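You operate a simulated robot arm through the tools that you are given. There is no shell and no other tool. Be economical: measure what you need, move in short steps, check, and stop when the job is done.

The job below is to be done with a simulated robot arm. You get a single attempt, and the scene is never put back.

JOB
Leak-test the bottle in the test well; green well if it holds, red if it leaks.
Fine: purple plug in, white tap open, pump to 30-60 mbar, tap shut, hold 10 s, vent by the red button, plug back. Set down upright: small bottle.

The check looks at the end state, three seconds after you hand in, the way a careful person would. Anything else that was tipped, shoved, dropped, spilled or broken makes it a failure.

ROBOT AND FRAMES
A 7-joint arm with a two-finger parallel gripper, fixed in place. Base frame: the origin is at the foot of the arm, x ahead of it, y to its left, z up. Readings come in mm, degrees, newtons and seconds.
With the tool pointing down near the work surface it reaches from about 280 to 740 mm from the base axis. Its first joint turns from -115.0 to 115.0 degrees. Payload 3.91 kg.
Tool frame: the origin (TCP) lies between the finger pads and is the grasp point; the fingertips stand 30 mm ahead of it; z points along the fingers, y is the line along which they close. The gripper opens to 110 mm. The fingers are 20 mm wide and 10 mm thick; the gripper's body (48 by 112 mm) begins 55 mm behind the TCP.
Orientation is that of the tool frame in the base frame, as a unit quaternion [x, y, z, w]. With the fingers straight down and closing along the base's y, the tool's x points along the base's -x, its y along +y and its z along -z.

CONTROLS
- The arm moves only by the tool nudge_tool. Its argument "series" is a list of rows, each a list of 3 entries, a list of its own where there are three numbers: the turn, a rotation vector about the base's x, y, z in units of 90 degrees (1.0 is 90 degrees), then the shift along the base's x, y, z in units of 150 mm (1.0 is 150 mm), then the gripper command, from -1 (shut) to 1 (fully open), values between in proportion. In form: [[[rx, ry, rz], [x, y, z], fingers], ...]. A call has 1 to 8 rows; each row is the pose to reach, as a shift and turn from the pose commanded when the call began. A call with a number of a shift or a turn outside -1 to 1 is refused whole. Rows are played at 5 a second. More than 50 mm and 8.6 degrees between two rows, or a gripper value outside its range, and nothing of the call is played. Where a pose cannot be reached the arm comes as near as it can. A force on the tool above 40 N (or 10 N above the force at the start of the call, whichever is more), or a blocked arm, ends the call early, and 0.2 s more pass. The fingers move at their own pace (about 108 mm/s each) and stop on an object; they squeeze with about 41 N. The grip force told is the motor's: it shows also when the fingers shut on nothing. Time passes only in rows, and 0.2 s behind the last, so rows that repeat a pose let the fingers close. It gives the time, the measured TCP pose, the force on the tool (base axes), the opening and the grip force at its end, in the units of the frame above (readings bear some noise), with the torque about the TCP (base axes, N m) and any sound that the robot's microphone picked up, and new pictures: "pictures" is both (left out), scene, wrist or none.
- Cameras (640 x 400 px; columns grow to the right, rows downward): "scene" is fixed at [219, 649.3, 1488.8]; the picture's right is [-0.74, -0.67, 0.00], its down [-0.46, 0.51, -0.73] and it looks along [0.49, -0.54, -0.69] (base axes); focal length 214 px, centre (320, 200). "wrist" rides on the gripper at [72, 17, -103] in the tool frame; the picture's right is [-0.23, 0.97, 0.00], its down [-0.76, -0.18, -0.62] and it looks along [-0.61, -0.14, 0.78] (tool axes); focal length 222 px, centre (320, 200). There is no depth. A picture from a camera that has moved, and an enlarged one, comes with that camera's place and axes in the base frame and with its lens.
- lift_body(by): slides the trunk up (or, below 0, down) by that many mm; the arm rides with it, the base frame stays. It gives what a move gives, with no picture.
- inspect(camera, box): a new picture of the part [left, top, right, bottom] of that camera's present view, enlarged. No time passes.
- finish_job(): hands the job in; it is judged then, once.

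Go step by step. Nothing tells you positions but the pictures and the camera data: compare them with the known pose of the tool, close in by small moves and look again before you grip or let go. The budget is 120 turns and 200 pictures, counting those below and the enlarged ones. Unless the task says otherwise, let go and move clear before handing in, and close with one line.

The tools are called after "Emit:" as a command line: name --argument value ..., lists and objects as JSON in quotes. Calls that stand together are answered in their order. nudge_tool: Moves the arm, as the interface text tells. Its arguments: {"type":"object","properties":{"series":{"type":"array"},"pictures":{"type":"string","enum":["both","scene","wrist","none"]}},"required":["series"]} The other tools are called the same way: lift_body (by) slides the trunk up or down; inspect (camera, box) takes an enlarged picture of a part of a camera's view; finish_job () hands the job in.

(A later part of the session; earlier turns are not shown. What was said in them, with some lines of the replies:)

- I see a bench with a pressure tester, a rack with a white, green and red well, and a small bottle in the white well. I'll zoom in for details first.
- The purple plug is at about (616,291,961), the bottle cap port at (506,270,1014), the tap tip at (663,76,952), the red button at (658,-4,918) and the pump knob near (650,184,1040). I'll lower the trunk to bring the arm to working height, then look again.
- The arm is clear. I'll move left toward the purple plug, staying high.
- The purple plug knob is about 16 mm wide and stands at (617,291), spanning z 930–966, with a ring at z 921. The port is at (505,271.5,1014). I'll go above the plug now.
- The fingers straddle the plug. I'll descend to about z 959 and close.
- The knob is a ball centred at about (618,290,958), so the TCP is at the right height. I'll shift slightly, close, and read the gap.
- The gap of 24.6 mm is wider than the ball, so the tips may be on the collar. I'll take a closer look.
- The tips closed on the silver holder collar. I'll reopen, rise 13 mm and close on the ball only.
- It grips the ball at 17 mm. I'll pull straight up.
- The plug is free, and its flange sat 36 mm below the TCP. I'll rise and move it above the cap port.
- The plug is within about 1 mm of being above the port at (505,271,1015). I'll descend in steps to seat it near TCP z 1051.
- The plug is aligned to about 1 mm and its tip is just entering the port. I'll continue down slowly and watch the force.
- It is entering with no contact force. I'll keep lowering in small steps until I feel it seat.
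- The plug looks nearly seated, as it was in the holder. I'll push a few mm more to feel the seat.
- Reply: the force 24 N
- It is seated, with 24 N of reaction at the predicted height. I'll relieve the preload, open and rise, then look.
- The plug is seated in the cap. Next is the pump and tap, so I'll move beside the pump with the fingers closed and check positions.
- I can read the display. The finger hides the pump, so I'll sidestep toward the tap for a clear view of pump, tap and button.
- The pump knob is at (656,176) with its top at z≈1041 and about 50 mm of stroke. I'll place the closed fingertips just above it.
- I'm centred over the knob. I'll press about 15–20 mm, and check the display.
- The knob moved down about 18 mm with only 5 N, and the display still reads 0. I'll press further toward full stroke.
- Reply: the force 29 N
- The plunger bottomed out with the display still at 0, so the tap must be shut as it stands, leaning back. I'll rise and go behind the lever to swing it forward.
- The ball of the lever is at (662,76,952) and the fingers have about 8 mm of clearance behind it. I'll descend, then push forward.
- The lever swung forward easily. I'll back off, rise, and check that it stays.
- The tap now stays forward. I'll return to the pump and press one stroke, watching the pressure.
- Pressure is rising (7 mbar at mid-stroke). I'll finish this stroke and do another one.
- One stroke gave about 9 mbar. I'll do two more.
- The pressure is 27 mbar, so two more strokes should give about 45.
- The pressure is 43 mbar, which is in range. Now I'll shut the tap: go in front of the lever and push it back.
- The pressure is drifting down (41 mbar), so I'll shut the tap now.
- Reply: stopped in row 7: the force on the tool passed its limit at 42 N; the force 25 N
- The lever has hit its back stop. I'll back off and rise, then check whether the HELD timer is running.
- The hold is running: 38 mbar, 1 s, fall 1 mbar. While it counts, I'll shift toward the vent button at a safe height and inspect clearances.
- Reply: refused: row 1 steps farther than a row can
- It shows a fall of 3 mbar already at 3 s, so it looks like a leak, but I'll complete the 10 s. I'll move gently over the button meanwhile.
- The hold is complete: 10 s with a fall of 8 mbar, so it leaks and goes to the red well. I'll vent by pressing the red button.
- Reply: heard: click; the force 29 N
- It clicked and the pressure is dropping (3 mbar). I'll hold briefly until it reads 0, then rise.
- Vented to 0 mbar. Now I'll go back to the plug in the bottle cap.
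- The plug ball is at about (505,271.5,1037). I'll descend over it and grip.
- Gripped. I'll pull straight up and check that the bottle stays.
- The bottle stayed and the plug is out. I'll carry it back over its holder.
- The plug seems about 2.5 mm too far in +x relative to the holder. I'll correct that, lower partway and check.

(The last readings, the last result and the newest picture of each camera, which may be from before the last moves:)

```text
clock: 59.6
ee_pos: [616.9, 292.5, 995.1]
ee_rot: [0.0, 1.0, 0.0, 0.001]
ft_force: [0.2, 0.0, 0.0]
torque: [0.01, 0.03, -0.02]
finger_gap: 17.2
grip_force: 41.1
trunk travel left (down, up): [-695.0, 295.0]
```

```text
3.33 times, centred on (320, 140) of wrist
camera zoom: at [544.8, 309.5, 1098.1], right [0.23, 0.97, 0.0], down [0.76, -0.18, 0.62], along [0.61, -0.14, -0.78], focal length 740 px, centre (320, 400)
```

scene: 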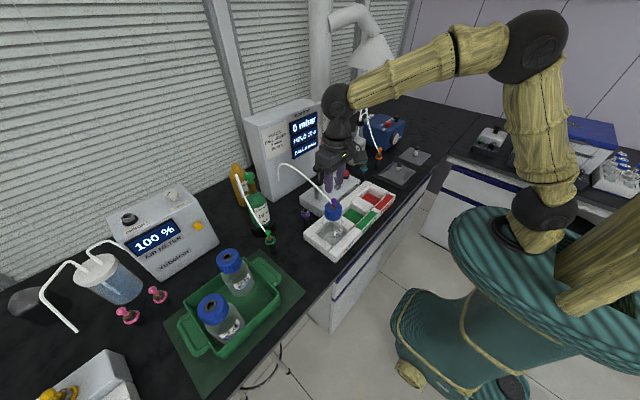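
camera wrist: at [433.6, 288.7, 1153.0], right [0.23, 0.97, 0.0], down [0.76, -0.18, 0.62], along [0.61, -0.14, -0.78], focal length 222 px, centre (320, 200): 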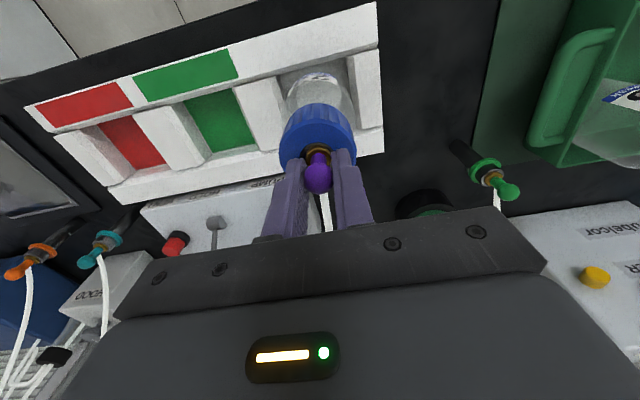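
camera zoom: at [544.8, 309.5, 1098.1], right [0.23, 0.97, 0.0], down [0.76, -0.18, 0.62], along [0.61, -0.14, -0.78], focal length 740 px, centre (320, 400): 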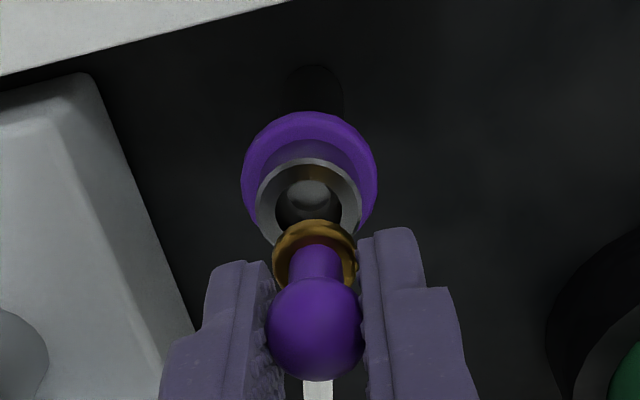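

It is nearly aligned, about 1.3 mm too far in +y. I'll correct and lower it in.

Emit:
nudge_tool --series '[[[0, 0, 0], [-0.003, -0.008, 0], -1], [[0, 0, 0], [-0.003, -0.008, -0.04], -1], [[0, 0, 0], [-0.003, -0.008, -0.08], -1], [[0, 0, 0], [-0.003, -0.008, -0.11], -1], [[0, 0, 0], [-0.003, -0.008, -0.11], -1]]' --pictures "none"

Emit:
inspect --camera "scene" --box '[290, 185, 320, 215]'

Emit:
inspect --camera "wrist" --box '[240, 80, 400, 200]'

```text
clock: 60.8
ee_pos: [617.9, 289.7, 977.0]
ee_rot: [0.0, 1.0, 0.0, 0.0]
ft_force: [-0.5, -0.2, -0.8]
torque: [0.0, -0.01, -0.04]
finger_gap: 17.8
grip_force: 40.8
trunk travel left (down, up): [-695.0, 295.0]
```

```text
13.33 times, centred on (305, 200) of scene
camera zoom: at [219.0, 649.3, 1488.8], right [-0.74, -0.67, 0.0], down [-0.46, 0.51, -0.73], along [0.49, -0.54, -0.69], focal length 2860 px, centre (520, 200)
```

zoom: 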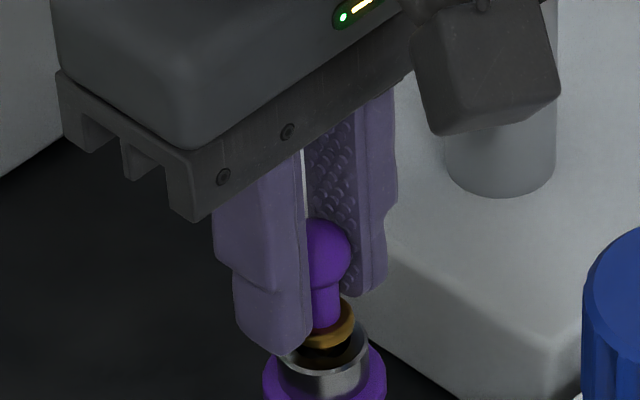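

```text
3.33 times, centred on (320, 140) of wrist
camera zoom: at [544.3, 307.9, 1081.3], right [0.23, 0.97, 0.0], down [0.76, -0.18, 0.62], along [0.61, -0.14, -0.78], focal length 740 px, centre (320, 400)
```

zoom: 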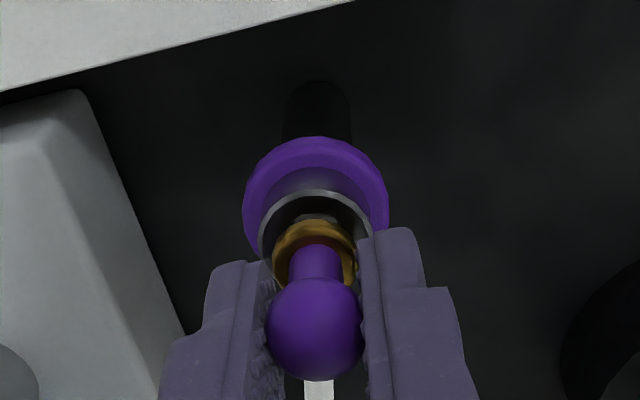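

It is entering centred. I'll lower the last few mm to seat.

Emit:
nudge_tool --series '[[[0, 0, 0], [0, 0, -0.015], -1], [[0, 0, 0], [0, 0, -0.03], -1], [[0, 0, 0], [0, 0, -0.045], -1], [[0, 0, 0], [0, 0, -0.045], -1]]' --pictures "none"

Emit:
inspect --camera "wrist" --box '[240, 80, 400, 200]'

```text
clock: 61.8
ee_pos: [617.2, 290.7, 971.7]
ee_rot: [0.0, 1.0, -0.001, -0.001]
ft_force: [2.2, 0.7, 7.6]
torque: [0.07, 0.01, -0.03]
finger_gap: 17.2
grip_force: 41.2
trunk travel left (down, up): [-695.0, 295.0]
```

```text
3.33 times, centred on (320, 140) of wrist
camera zoom: at [543.8, 308.2, 1075.0], right [0.23, 0.97, 0.0], down [0.76, -0.18, 0.63], along [0.61, -0.14, -0.78], focal length 740 px, centre (320, 400)
```

zoom: 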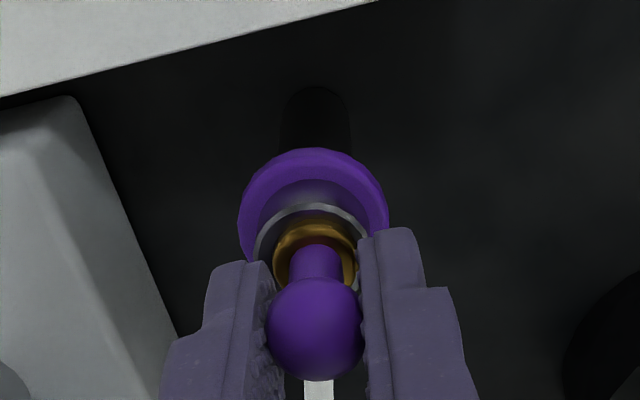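

Light contact at the original seated height. One more small push, then release and rise.

Emit:
nudge_tool --series '[[[0, 0, 0], [0, 0, -0.012], -1], [[0, 0, 0], [0, 0, -0.012], -1], [[0, 0, 0], [0, 0, 0.01], -1], [[0, 0, 0], [0, 0, 0.01], -0.6], [[0, 0, 0], [0, 0, 0.01], -0.35], [[0, 0, 0], [0, 0, 0.01], -0.3], [[0, 0, 0], [0, 0, 0.25], -0.3], [[0, 0, 0], [0, 0, 0.5], -0.3]]' --pictures "none"

Emit:
inspect --camera "scene" --box '[280, 170, 350, 240]'

Emit:
inspect --camera "wrist" --box '[240, 60, 400, 180]'

```text
clock: 63.6
ee_pos: [617.6, 288.6, 1045.7]
ee_rot: [0.0, 1.0, 0.0, 0.0]
ft_force: [0.3, 1.1, 0.0]
torque: [0.02, 0.03, -0.01]
finger_gap: 38.8
grip_force: 0.0
trunk travel left (down, up): [-695.0, 295.0]
```

```text
5.71 times, centred on (315, 205) of scene
camera zoom: at [219.0, 649.3, 1488.8], right [-0.74, -0.67, 0.0], down [-0.46, 0.51, -0.73], along [0.49, -0.54, -0.69], focal length 1226 px, centre (349, 171)
```

zoom: 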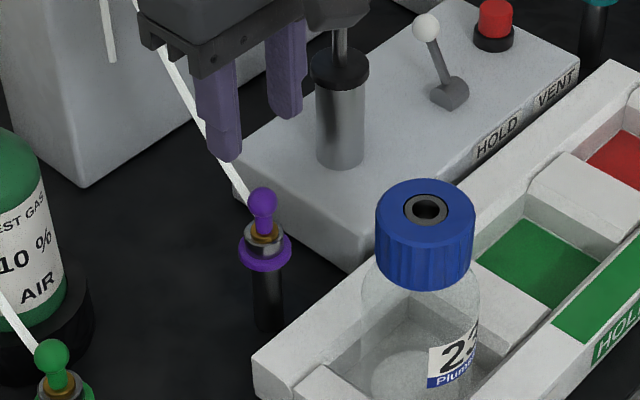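

```text
3.33 times, centred on (320, 120) of wrist
camera zoom: at [544.7, 306.0, 1149.6], right [0.23, 0.97, 0.0], down [0.76, -0.18, 0.62], along [0.61, -0.14, -0.78], focal length 740 px, centre (320, 467)
```

zoom: 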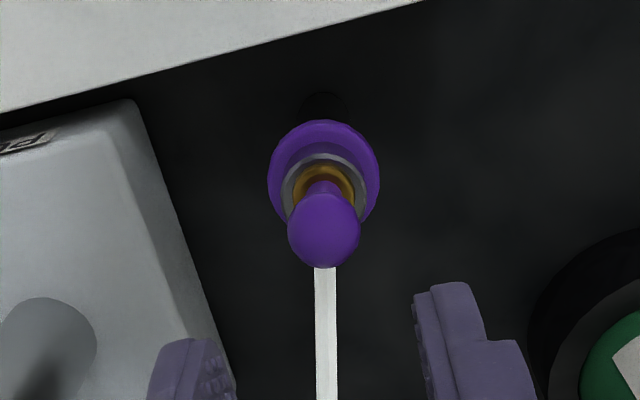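

The plug is back on its holder. Before moving the bottle, I'll take a good look at the red well from above.

Emit:
nudge_tool --series '[[[0, 0, 0], [0, 0, 0.3], 0], [[0, 0, 0], [-0.1, 0, 0.6], 0], [[0, 0, 0], [-0.4, -0.1, 0.65], 0.3], [[0, 0, 0], [-0.6, -0.3, 0.65], 1], [[0, 0, 0], [-0.8, -0.5, 0.65], 1], [[0, 0, 0], [-1, -0.75, 0.65], 1], [[0, 0, 0], [-1, -1, 0.65], 1]]' --pictures "none"

Emit:
nudge_tool --series '[[[0, 0, 0], [-0.1, -0.25, 0], 1], [[0, 0, 0], [-0.1, -0.5, 0], 1], [[0, 0, 0], [-0.1, -0.75, 0], 1], [[0, 0, 0], [-0.1, -0.75, 0], 1]]' --pictures "none"

Emit:
inspect --camera "wrist" --box '[180, 0, 480, 180]'

Emit:
inspect --camera "scene" --box '[300, 170, 400, 270]'

```text
clock: 65.2
ee_pos: [466.8, 139.0, 1143.1]
ee_rot: [0.0, 1.0, 0.0, 0.0]
ft_force: [0.4, 0.2, 0.6]
torque: [-0.01, 0.0, -0.02]
finger_gap: 109.9
grip_force: 0.0
trunk travel left (down, up): [-695.0, 295.0]
```

```text
clock: 66.2
ee_pos: [452.4, 29.1, 1142.1]
ee_rot: [0.0, 1.0, -0.001, 0.0]
ft_force: [0.6, -0.1, 0.1]
torque: [0.0, 0.02, 0.0]
finger_gap: 110.0
grip_force: 0.0
trunk travel left (down, up): [-695.0, 295.0]
```

```text
2.13 times, centred on (330, 90) of wrist
camera zoom: at [379.3, 46.5, 1245.8], right [0.23, 0.97, 0.0], down [0.76, -0.18, 0.62], along [0.61, -0.14, -0.78], focal length 474 px, centre (299, 435)
```

zoom: 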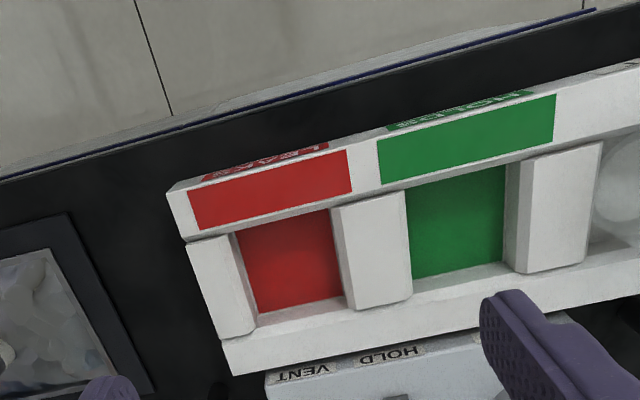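

```text
4.00 times, centred on (350, 220) of scene
camera zoom: at [219.0, 649.3, 1488.8], right [-0.74, -0.67, 0.0], down [-0.46, 0.51, -0.73], along [0.49, -0.54, -0.69], focal length 858 px, centre (200, 120)
```

zoom: 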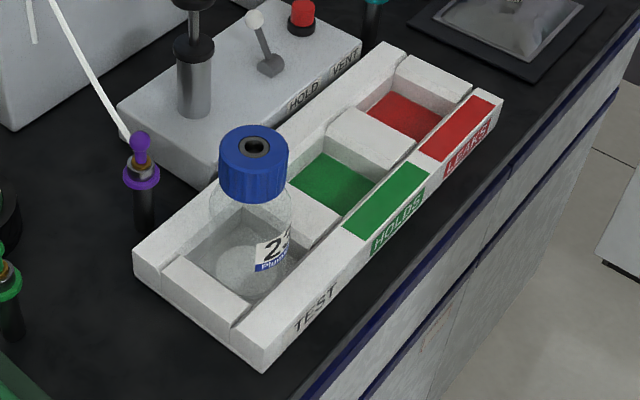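

The red well floor spans about y −30 to 48, centred near y≈10, x in line with the bottle (505), with the floor at z≈845. I'll return above the bottle with the gripper open.

Emit:
nudge_tool --series '[[[0, 0, 0], [0, 0.3, 0], 1], [[0, 0, 0], [0, 0.6, 0], 1], [[0, 0, 0], [0.1, 0.9, 0], 1], [[0, 0, 0], [0.2, 1.0, 0], 1]]' --pictures "none"

Emit:
nudge_tool --series '[[[0, 0, 0], [0.1, 0.3, 0], 1], [[0, 0, 0], [0.153, 0.61, 0], 1], [[0, 0, 0], [0.153, 0.61, -0.3], 1], [[0, 0, 0], [0.153, 0.61, -0.5], 1], [[0, 0, 0], [0.153, 0.61, -0.5], 1]]'

Emit:
inspect --camera "scene" --box '[290, 150, 370, 230]'

```text
clock: 67.2
ee_pos: [479.9, 177.6, 1145.1]
ee_rot: [0.0, 1.0, -0.001, 0.001]
ft_force: [0.2, -0.1, -0.1]
torque: [-0.01, 0.03, 0.01]
finger_gap: 109.7
grip_force: 0.0
trunk travel left (down, up): [-695.0, 295.0]
```

```text
clock: 68.4
ee_pos: [506.2, 268.4, 1069.0]
ee_rot: [0.0, 1.0, -0.001, 0.001]
ft_force: [-1.1, 0.4, -0.6]
torque: [0.03, 0.02, -0.01]
finger_gap: 110.1
grip_force: 0.1
trunk travel left (down, up): [-695.0, 295.0]
camera wrist: at [432.9, 285.2, 1171.9], right [0.23, 0.97, 0.0], down [0.76, -0.18, 0.62], along [0.61, -0.14, -0.78], focal length 222 px, centre (320, 200)
```

scene: 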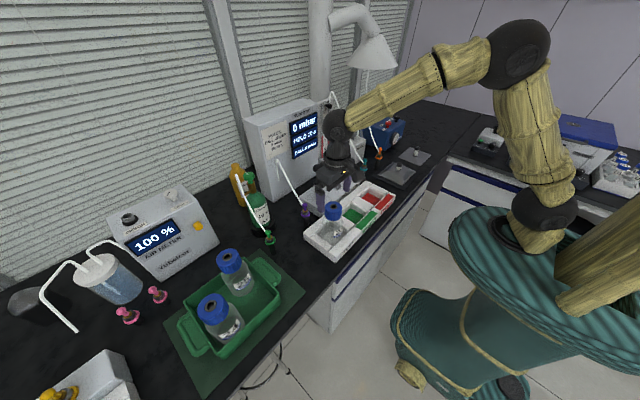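
wrist: 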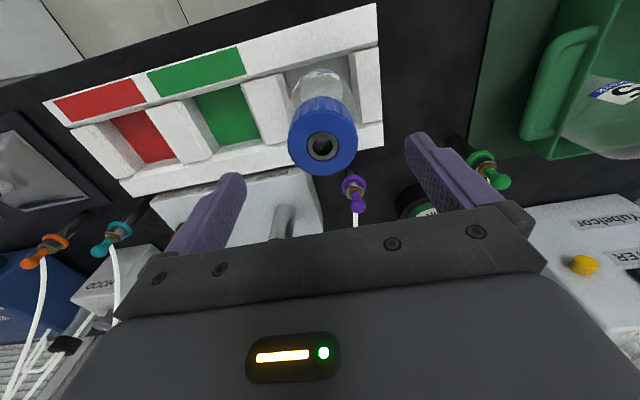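

```text
5.00 times, centred on (330, 190) of scene
camera zoom: at [219.0, 649.3, 1488.8], right [-0.74, -0.67, 0.0], down [-0.46, 0.51, -0.73], along [0.49, -0.54, -0.69], focal length 1072 px, centre (270, 250)
```

zoom: 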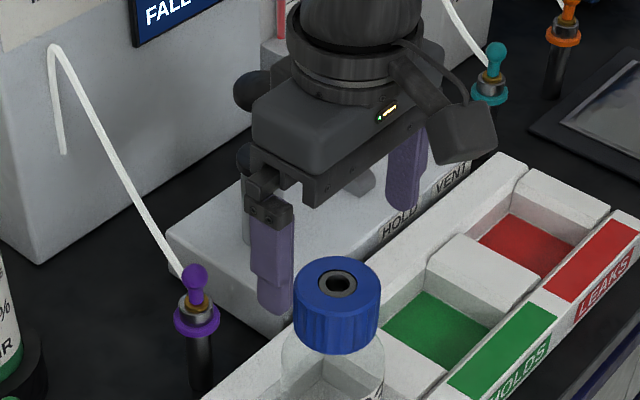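

I'll descend around the cap (tips to z≈979, above the shoulder) and close gently.

Emit:
nudge_tool --series '[[[0, 0, 0], [-0.003, 0.012, -0.2], 1], [[0, 0, 0], [-0.003, 0.012, -0.35], 1], [[0, 0, 0], [-0.003, 0.012, -0.407], 0.6], [[0, 0, 0], [-0.003, 0.012, -0.407], 0.2], [[0, 0, 0], [-0.003, 0.012, -0.407], 0.1]]' --pictures "wrist"

Emit:
inspect --camera "scene" --box '[305, 170, 365, 230]'

```text
clock: 69.6
ee_pos: [503.8, 271.4, 1008.0]
ee_rot: [0.0, 1.0, -0.001, -0.001]
ft_force: [0.4, -0.6, 0.7]
torque: [0.0, 0.02, -0.01]
finger_gap: 60.7
grip_force: 0.0
trunk travel left (down, up): [-695.0, 295.0]
camera wrist: at [430.9, 289.1, 1110.9], right [0.23, 0.97, 0.0], down [0.76, -0.18, 0.62], along [0.61, -0.14, -0.78], focal length 222 px, centre (320, 200)
```

wrist: 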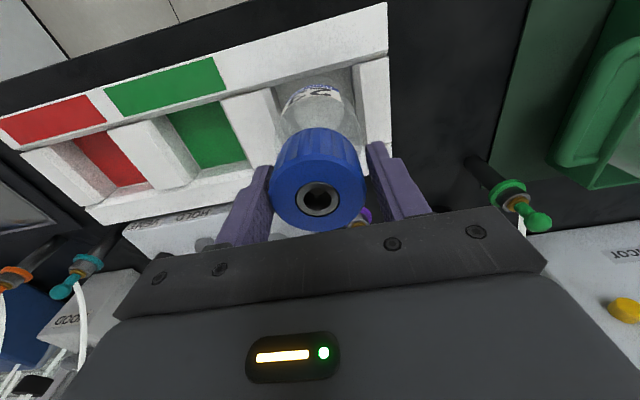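

```text
6.67 times, centred on (335, 200) of scene
camera zoom: at [219.0, 649.3, 1488.8], right [-0.74, -0.67, 0.0], down [-0.46, 0.51, -0.73], along [0.49, -0.54, -0.69], focal length 1430 px, centre (220, 200)
```

zoom: 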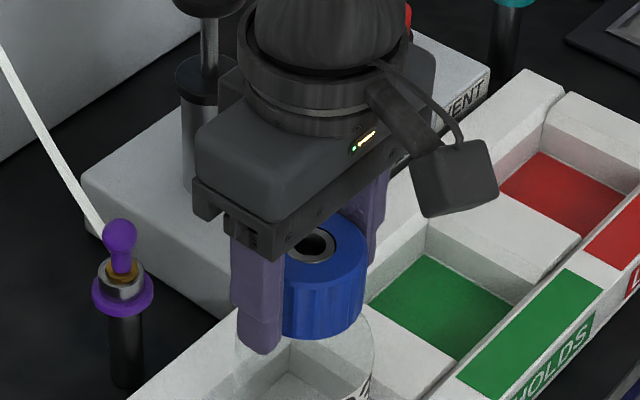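

The fingers flank the cap symmetrically. I'll close, then lift 25 mm straight up and check.

Emit:
nudge_tool --series '[[[0, 0, 0], [0, 0, 0.01], 0], [[0, 0, 0], [0, 0, 0.01], -0.5], [[0, 0, 0], [0, 0, 0.01], -1], [[0, 0, 0], [0, 0, 0.01], -1], [[0, 0, 0], [0, 0, 0.06], -1], [[0, 0, 0], [0, 0, 0.17], -1], [[0, 0, 0], [0, 0, 0.17], -1]]' --pictures "wrist"

Emit:
inspect --camera "scene" --box '[295, 160, 385, 250]'

```text
clock: 71.2
ee_pos: [504.5, 271.5, 1033.4]
ee_rot: [0.0, 1.0, -0.001, 0.0]
ft_force: [0.0, 0.3, -2.2]
torque: [0.0, 0.0, 0.0]
finger_gap: 54.5
grip_force: 40.5
trunk travel left (down, up): [-695.0, 295.0]
camera wrist: at [431.6, 287.8, 1136.7], right [0.23, 0.97, 0.0], down [0.76, -0.18, 0.62], along [0.61, -0.14, -0.78], focal length 222 px, centre (320, 200)
```

wrist: 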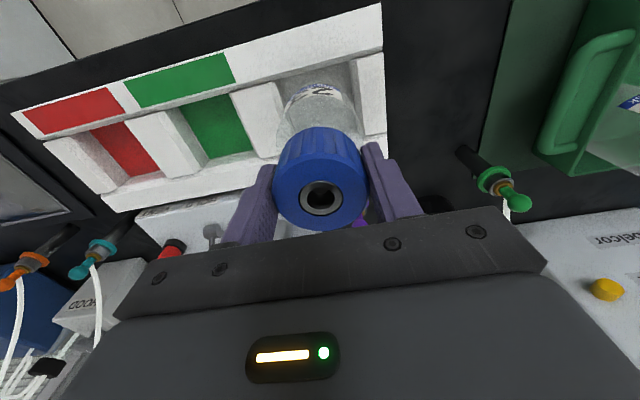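

```text
4.44 times, centred on (340, 205) of scene
camera zoom: at [219.0, 649.3, 1488.8], right [-0.74, -0.67, 0.0], down [-0.46, 0.51, -0.73], along [0.49, -0.54, -0.69], focal length 953 px, centre (231, 178)
```

zoom: 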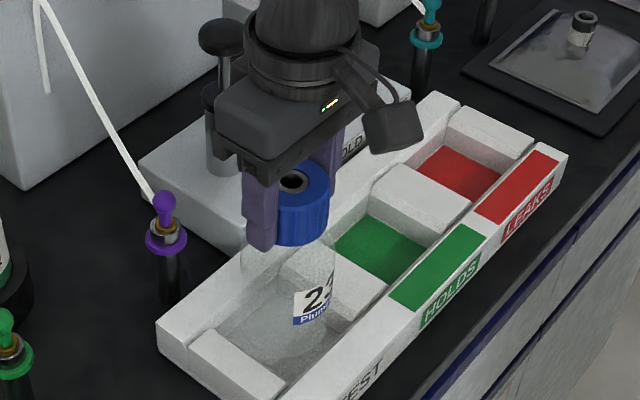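

The bottle lifted cleanly. I'll raise it clear of the dividers and carry it along −y.

Emit:
nudge_tool --series '[[[0, 0, 0], [0, 0, 0.25], -1], [[0, 0, 0], [0, 0, 0.5], -1], [[0, 0, 0], [0, -0.15, 0.5], -1], [[0, 0, 0], [0, -0.38, 0.5], -1], [[0, 0, 0], [0, -0.62, 0.5], -1], [[0, 0, 0], [0, -0.85, 0.5], -1], [[0, 0, 0], [0, -0.85, 0.5], -1]]' --pictures "none"

Emit:
nudge_tool --series '[[[0, 0, 0], [0.003, -0.2, 0], -1], [[0, 0, 0], [0.005, -0.45, 0], -1], [[0, 0, 0], [0.007, -0.7, 0], -1], [[0, 0, 0], [0.007, -0.89, 0], -1], [[0, 0, 0], [0.007, -0.89, 0], -1], [[0, 0, 0], [0.007, -0.89, 0], -1]]'

Emit:
inspect --camera "scene" --box '[320, 140, 410, 230]'

Emit:
inspect --camera "wrist" --box '[180, 0, 480, 240]'

```text
clock: 72.8
ee_pos: [505.4, 142.1, 1109.3]
ee_rot: [0.001, 1.0, 0.0, 0.0]
ft_force: [-0.2, -0.2, -3.0]
torque: [-0.03, 0.02, -0.02]
finger_gap: 54.4
grip_force: 41.1
trunk travel left (down, up): [-695.0, 295.0]
```

```text
clock: 74.2
ee_pos: [508.1, 8.5, 1107.9]
ee_rot: [0.0, 1.0, -0.001, -0.001]
ft_force: [-0.4, 0.5, -1.8]
torque: [0.02, -0.02, 0.0]
finger_gap: 54.3
grip_force: 40.6
trunk travel left (down, up): [-695.0, 295.0]
camera wrist: at [435.1, 25.3, 1211.4], right [0.23, 0.97, 0.0], down [0.76, -0.18, 0.62], along [0.61, -0.14, -0.78], focal length 222 px, centre (320, 200)
```

scene: 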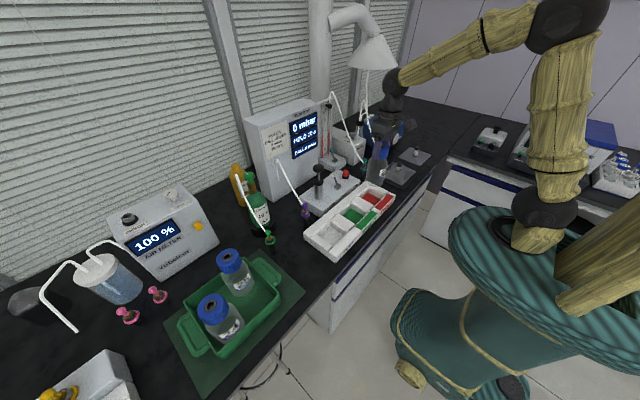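
wrist: 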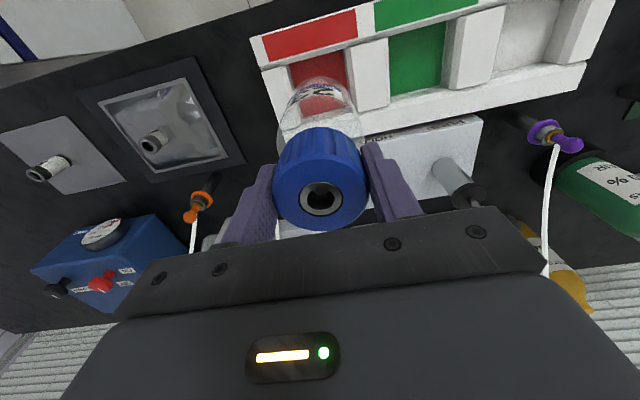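

```text
4.44 times, centred on (365, 185) of scene
camera zoom: at [219.0, 649.3, 1488.8], right [-0.74, -0.67, 0.0], down [-0.46, 0.51, -0.73], along [0.49, -0.54, -0.69], focal length 953 px, centre (120, 267)
```

zoom: 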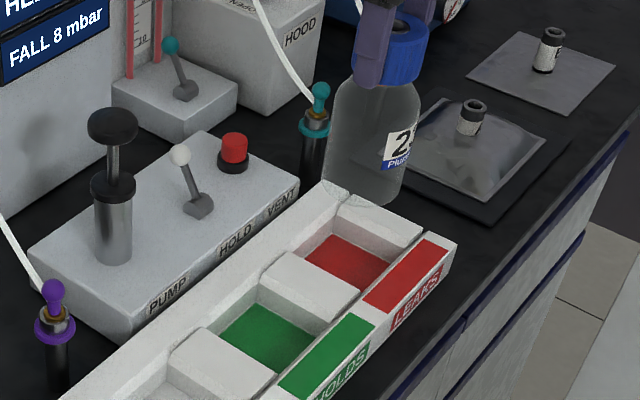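

```text
1.67 times, centred on (330, 120) of wrist
camera zoom: at [435.1, 25.3, 1211.4], right [0.23, 0.97, 0.0], down [0.76, -0.18, 0.62], along [0.61, -0.14, -0.78], focal length 370 px, centre (303, 333)
```

zoom: 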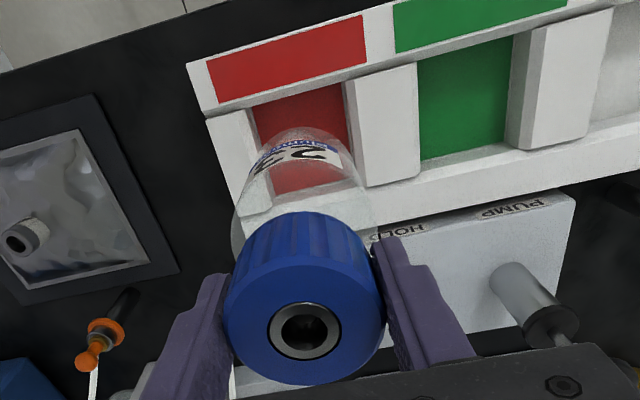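

The bottle hangs over the red well (estimated centre y≈10.5). I'll lower it until its base is just above the divider tops, then check.

Emit:
nudge_tool --series '[[[0, 0, 0], [0, 0, -0.15], -1], [[0, 0, 0], [0, 0, -0.3], -1], [[0, 0, 0], [0, 0, -0.33], -1], [[0, 0, 0], [0, 0, -0.33], -1], [[0, 0, 0], [0, 0, -0.33], -1]]' --pictures "none"

Emit:
inspect --camera "scene" --box '[345, 150, 405, 210]'

Emit:
inspect --camera "wrist" --box '[220, 0, 440, 220]'

```text
clock: 75.4
ee_pos: [504.7, 9.6, 1058.4]
ee_rot: [-0.001, 1.0, -0.001, 0.0]
ft_force: [0.3, -0.4, -1.9]
torque: [-0.01, -0.03, 0.02]
finger_gap: 54.3
grip_force: 41.2
trunk travel left (down, up): [-695.0, 295.0]
```

```text
6.67 times, centred on (375, 180) of scene
camera zoom: at [219.0, 649.3, 1488.8], right [-0.74, -0.67, 0.0], down [-0.46, 0.51, -0.73], along [0.49, -0.54, -0.69], focal length 1430 px, centre (-47, 333)
```

zoom: 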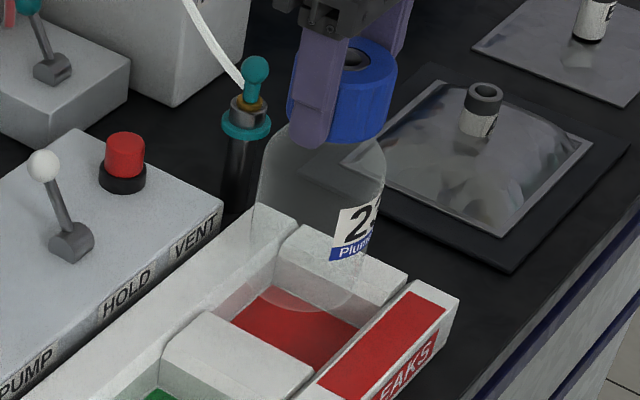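

```text
1.82 times, centred on (330, 110) of wrist
camera zoom: at [433.3, 27.3, 1161.1], right [0.23, 0.97, 0.0], down [0.76, -0.18, 0.62], along [0.61, -0.14, -0.78], focal length 404 px, centre (302, 364)
```

zoom: 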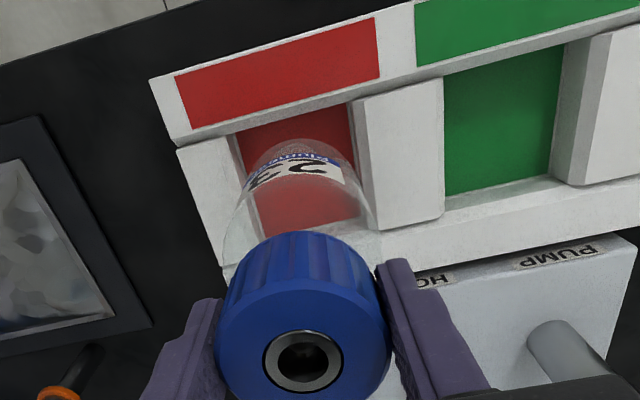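

The base lies centred on the red well. I'll lower it slowly, watching the force.

Emit:
nudge_tool --series '[[[0, 0, 0], [0, 0.004, -0.1], -1], [[0, 0, 0], [0, 0.004, -0.18], -1], [[0, 0, 0], [0, 0.004, -0.25], -1], [[0, 0, 0], [0, 0.004, -0.28], -1], [[0, 0, 0], [0, 0.004, -0.28], -1]]' --pictures "none"

Emit:
inspect --camera "scene" --box '[345, 150, 405, 210]'

Emit:
inspect --camera "wrist" --box '[220, 0, 440, 220]'

```text
clock: 76.6
ee_pos: [505.4, 9.7, 1015.9]
ee_rot: [0.0, 1.0, -0.001, 0.0]
ft_force: [0.4, -0.5, -2.6]
torque: [-0.01, 0.02, -0.02]
finger_gap: 54.3
grip_force: 41.1
trunk travel left (down, up): [-695.0, 295.0]
```

```text
6.67 times, centred on (375, 180) of scene
camera zoom: at [219.0, 649.3, 1488.8], right [-0.74, -0.67, 0.0], down [-0.46, 0.51, -0.73], along [0.49, -0.54, -0.69], focal length 1430 px, centre (-47, 333)
```

zoom: 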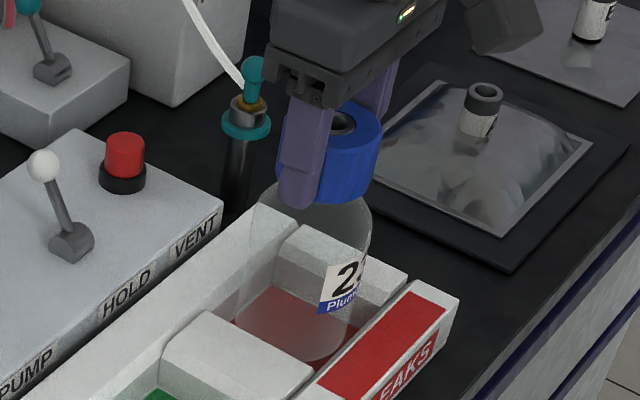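

```text
1.82 times, centred on (330, 110) of wrist
camera zoom: at [432.7, 27.6, 1119.7], right [0.23, 0.97, 0.0], down [0.76, -0.18, 0.62], along [0.61, -0.14, -0.78], focal length 404 px, centre (302, 364)
```

zoom: 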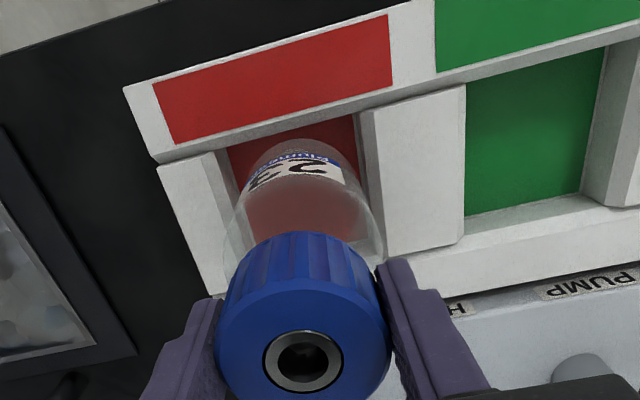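

It is inside the well with clearance. I'll go down the last few mm until contact.

Emit:
nudge_tool --series '[[[0, 0, 0], [0, 0, -0.02], -1], [[0, 0, 0], [0, 0, -0.035], -1], [[0, 0, 0], [0, 0, -0.045], -1], [[0, 0, 0], [0, 0, -0.052], -1], [[0, 0, 0], [0, 0, -0.052], -1]]' --pictures "none"

```text
clock: 77.8
ee_pos: [505.0, 11.0, 1008.8]
ee_rot: [-0.001, 1.0, -0.001, 0.001]
ft_force: [-0.3, -0.4, -2.1]
torque: [0.0, 0.01, -0.01]
finger_gap: 54.3
grip_force: 41.0
trunk travel left (down, up): [-695.0, 295.0]
```

There is no contact yet, so I'll continue in 1 mm steps.

Emit:
nudge_tool --series '[[[0, 0, 0], [0, 0, -0.007], -1], [[0, 0, 0], [0, 0, -0.014], -1], [[0, 0, 0], [0, 0, -0.014], -1]]' --pictures "none"

```text
clock: 78.6
ee_pos: [506.2, 10.7, 1007.5]
ee_rot: [0.0, 1.0, -0.001, 0.001]
ft_force: [1.1, -2.1, 5.9]
torque: [-0.05, 0.0, -0.04]
finger_gap: 54.4
grip_force: 41.1
trunk travel left (down, up): [-695.0, 295.0]
```

Contact is felt at the expected height. I'll relax slightly, open wide slowly and rise.

Emit:
nudge_tool --series '[[[0, 0, 0], [0, 0, 0.005], -1], [[0, 0, 0], [0, 0, 0.005], 0.05], [[0, 0, 0], [0, 0, 0.005], 0.2], [[0, 0, 0], [0, 0, 0.005], 0.5], [[0, 0, 0], [0, 0, 0.005], 0.8], [[0, 0, 0], [0, 0, 0.25], 0.8], [[0, 0, 0], [0, 0, 0.55], 0.8], [[0, 0, 0], [0, 0, 0.85], 0.8]]'

Emit:
inspect --camera "scene" --box '[270, 100, 420, 250]'

Emit:
inspect --camera "wrist" --box '[200, 0, 440, 220]'

```text
clock: 80.4
ee_pos: [503.0, 12.9, 1135.4]
ee_rot: [0.0, 1.0, -0.001, 0.0]
ft_force: [0.6, -0.3, 0.3]
torque: [-0.01, -0.04, -0.01]
finger_gap: 98.9
grip_force: 0.1
trunk travel left (down, up): [-695.0, 295.0]
camera wrist: at [431.0, 30.3, 1237.7], right [0.23, 0.97, 0.0], down [0.76, -0.18, 0.62], along [0.61, -0.14, -0.78], focal length 222 px, centre (320, 200)
```

scene: 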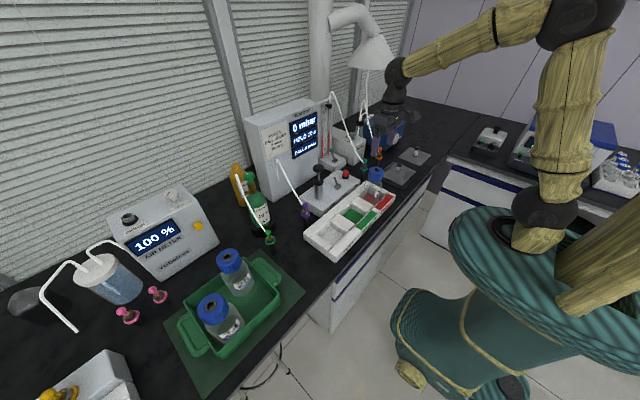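
wrist: 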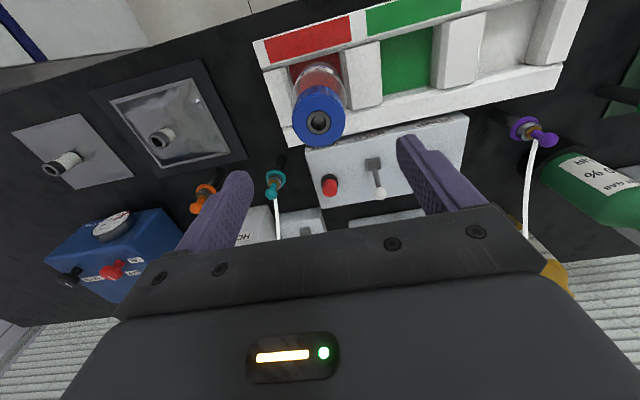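

```text
2.67 times, centred on (345, 175) of scene
camera zoom: at [219.0, 649.3, 1488.8], right [-0.74, -0.67, 0.0], down [-0.46, 0.51, -0.73], along [0.49, -0.54, -0.69], focal length 572 px, centre (253, 267)
```

zoom: 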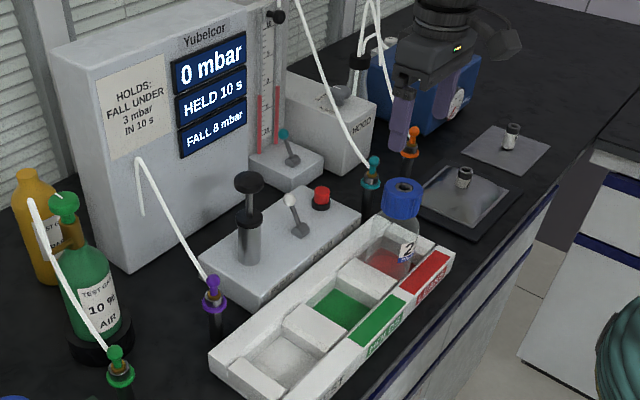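

```text
1.82 times, centred on (320, 110) of wrist
camera zoom: at [431.0, 30.3, 1237.7], right [0.23, 0.97, 0.0], down [0.76, -0.18, 0.62], along [0.61, -0.14, -0.78], focal length 404 px, centre (320, 364)
```

zoom: 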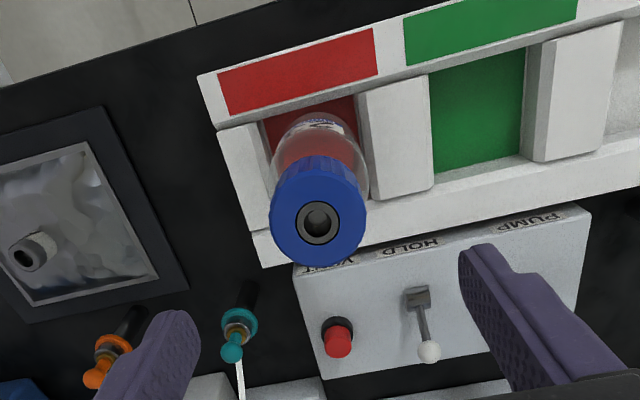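

The bottle stands upright in the red well, the plug is back on its holder, the tap is shut, the display reads 0 mbar, and the arm is clear. I'm handing in.

Emit:
finish_job

```text
The job is handed in.
```

The bottle leaked, falling 8 mbar in the 10 s hold from about 39 mbar (limit 3), so after venting and putting the purple plug back I stood it upright in the red well.
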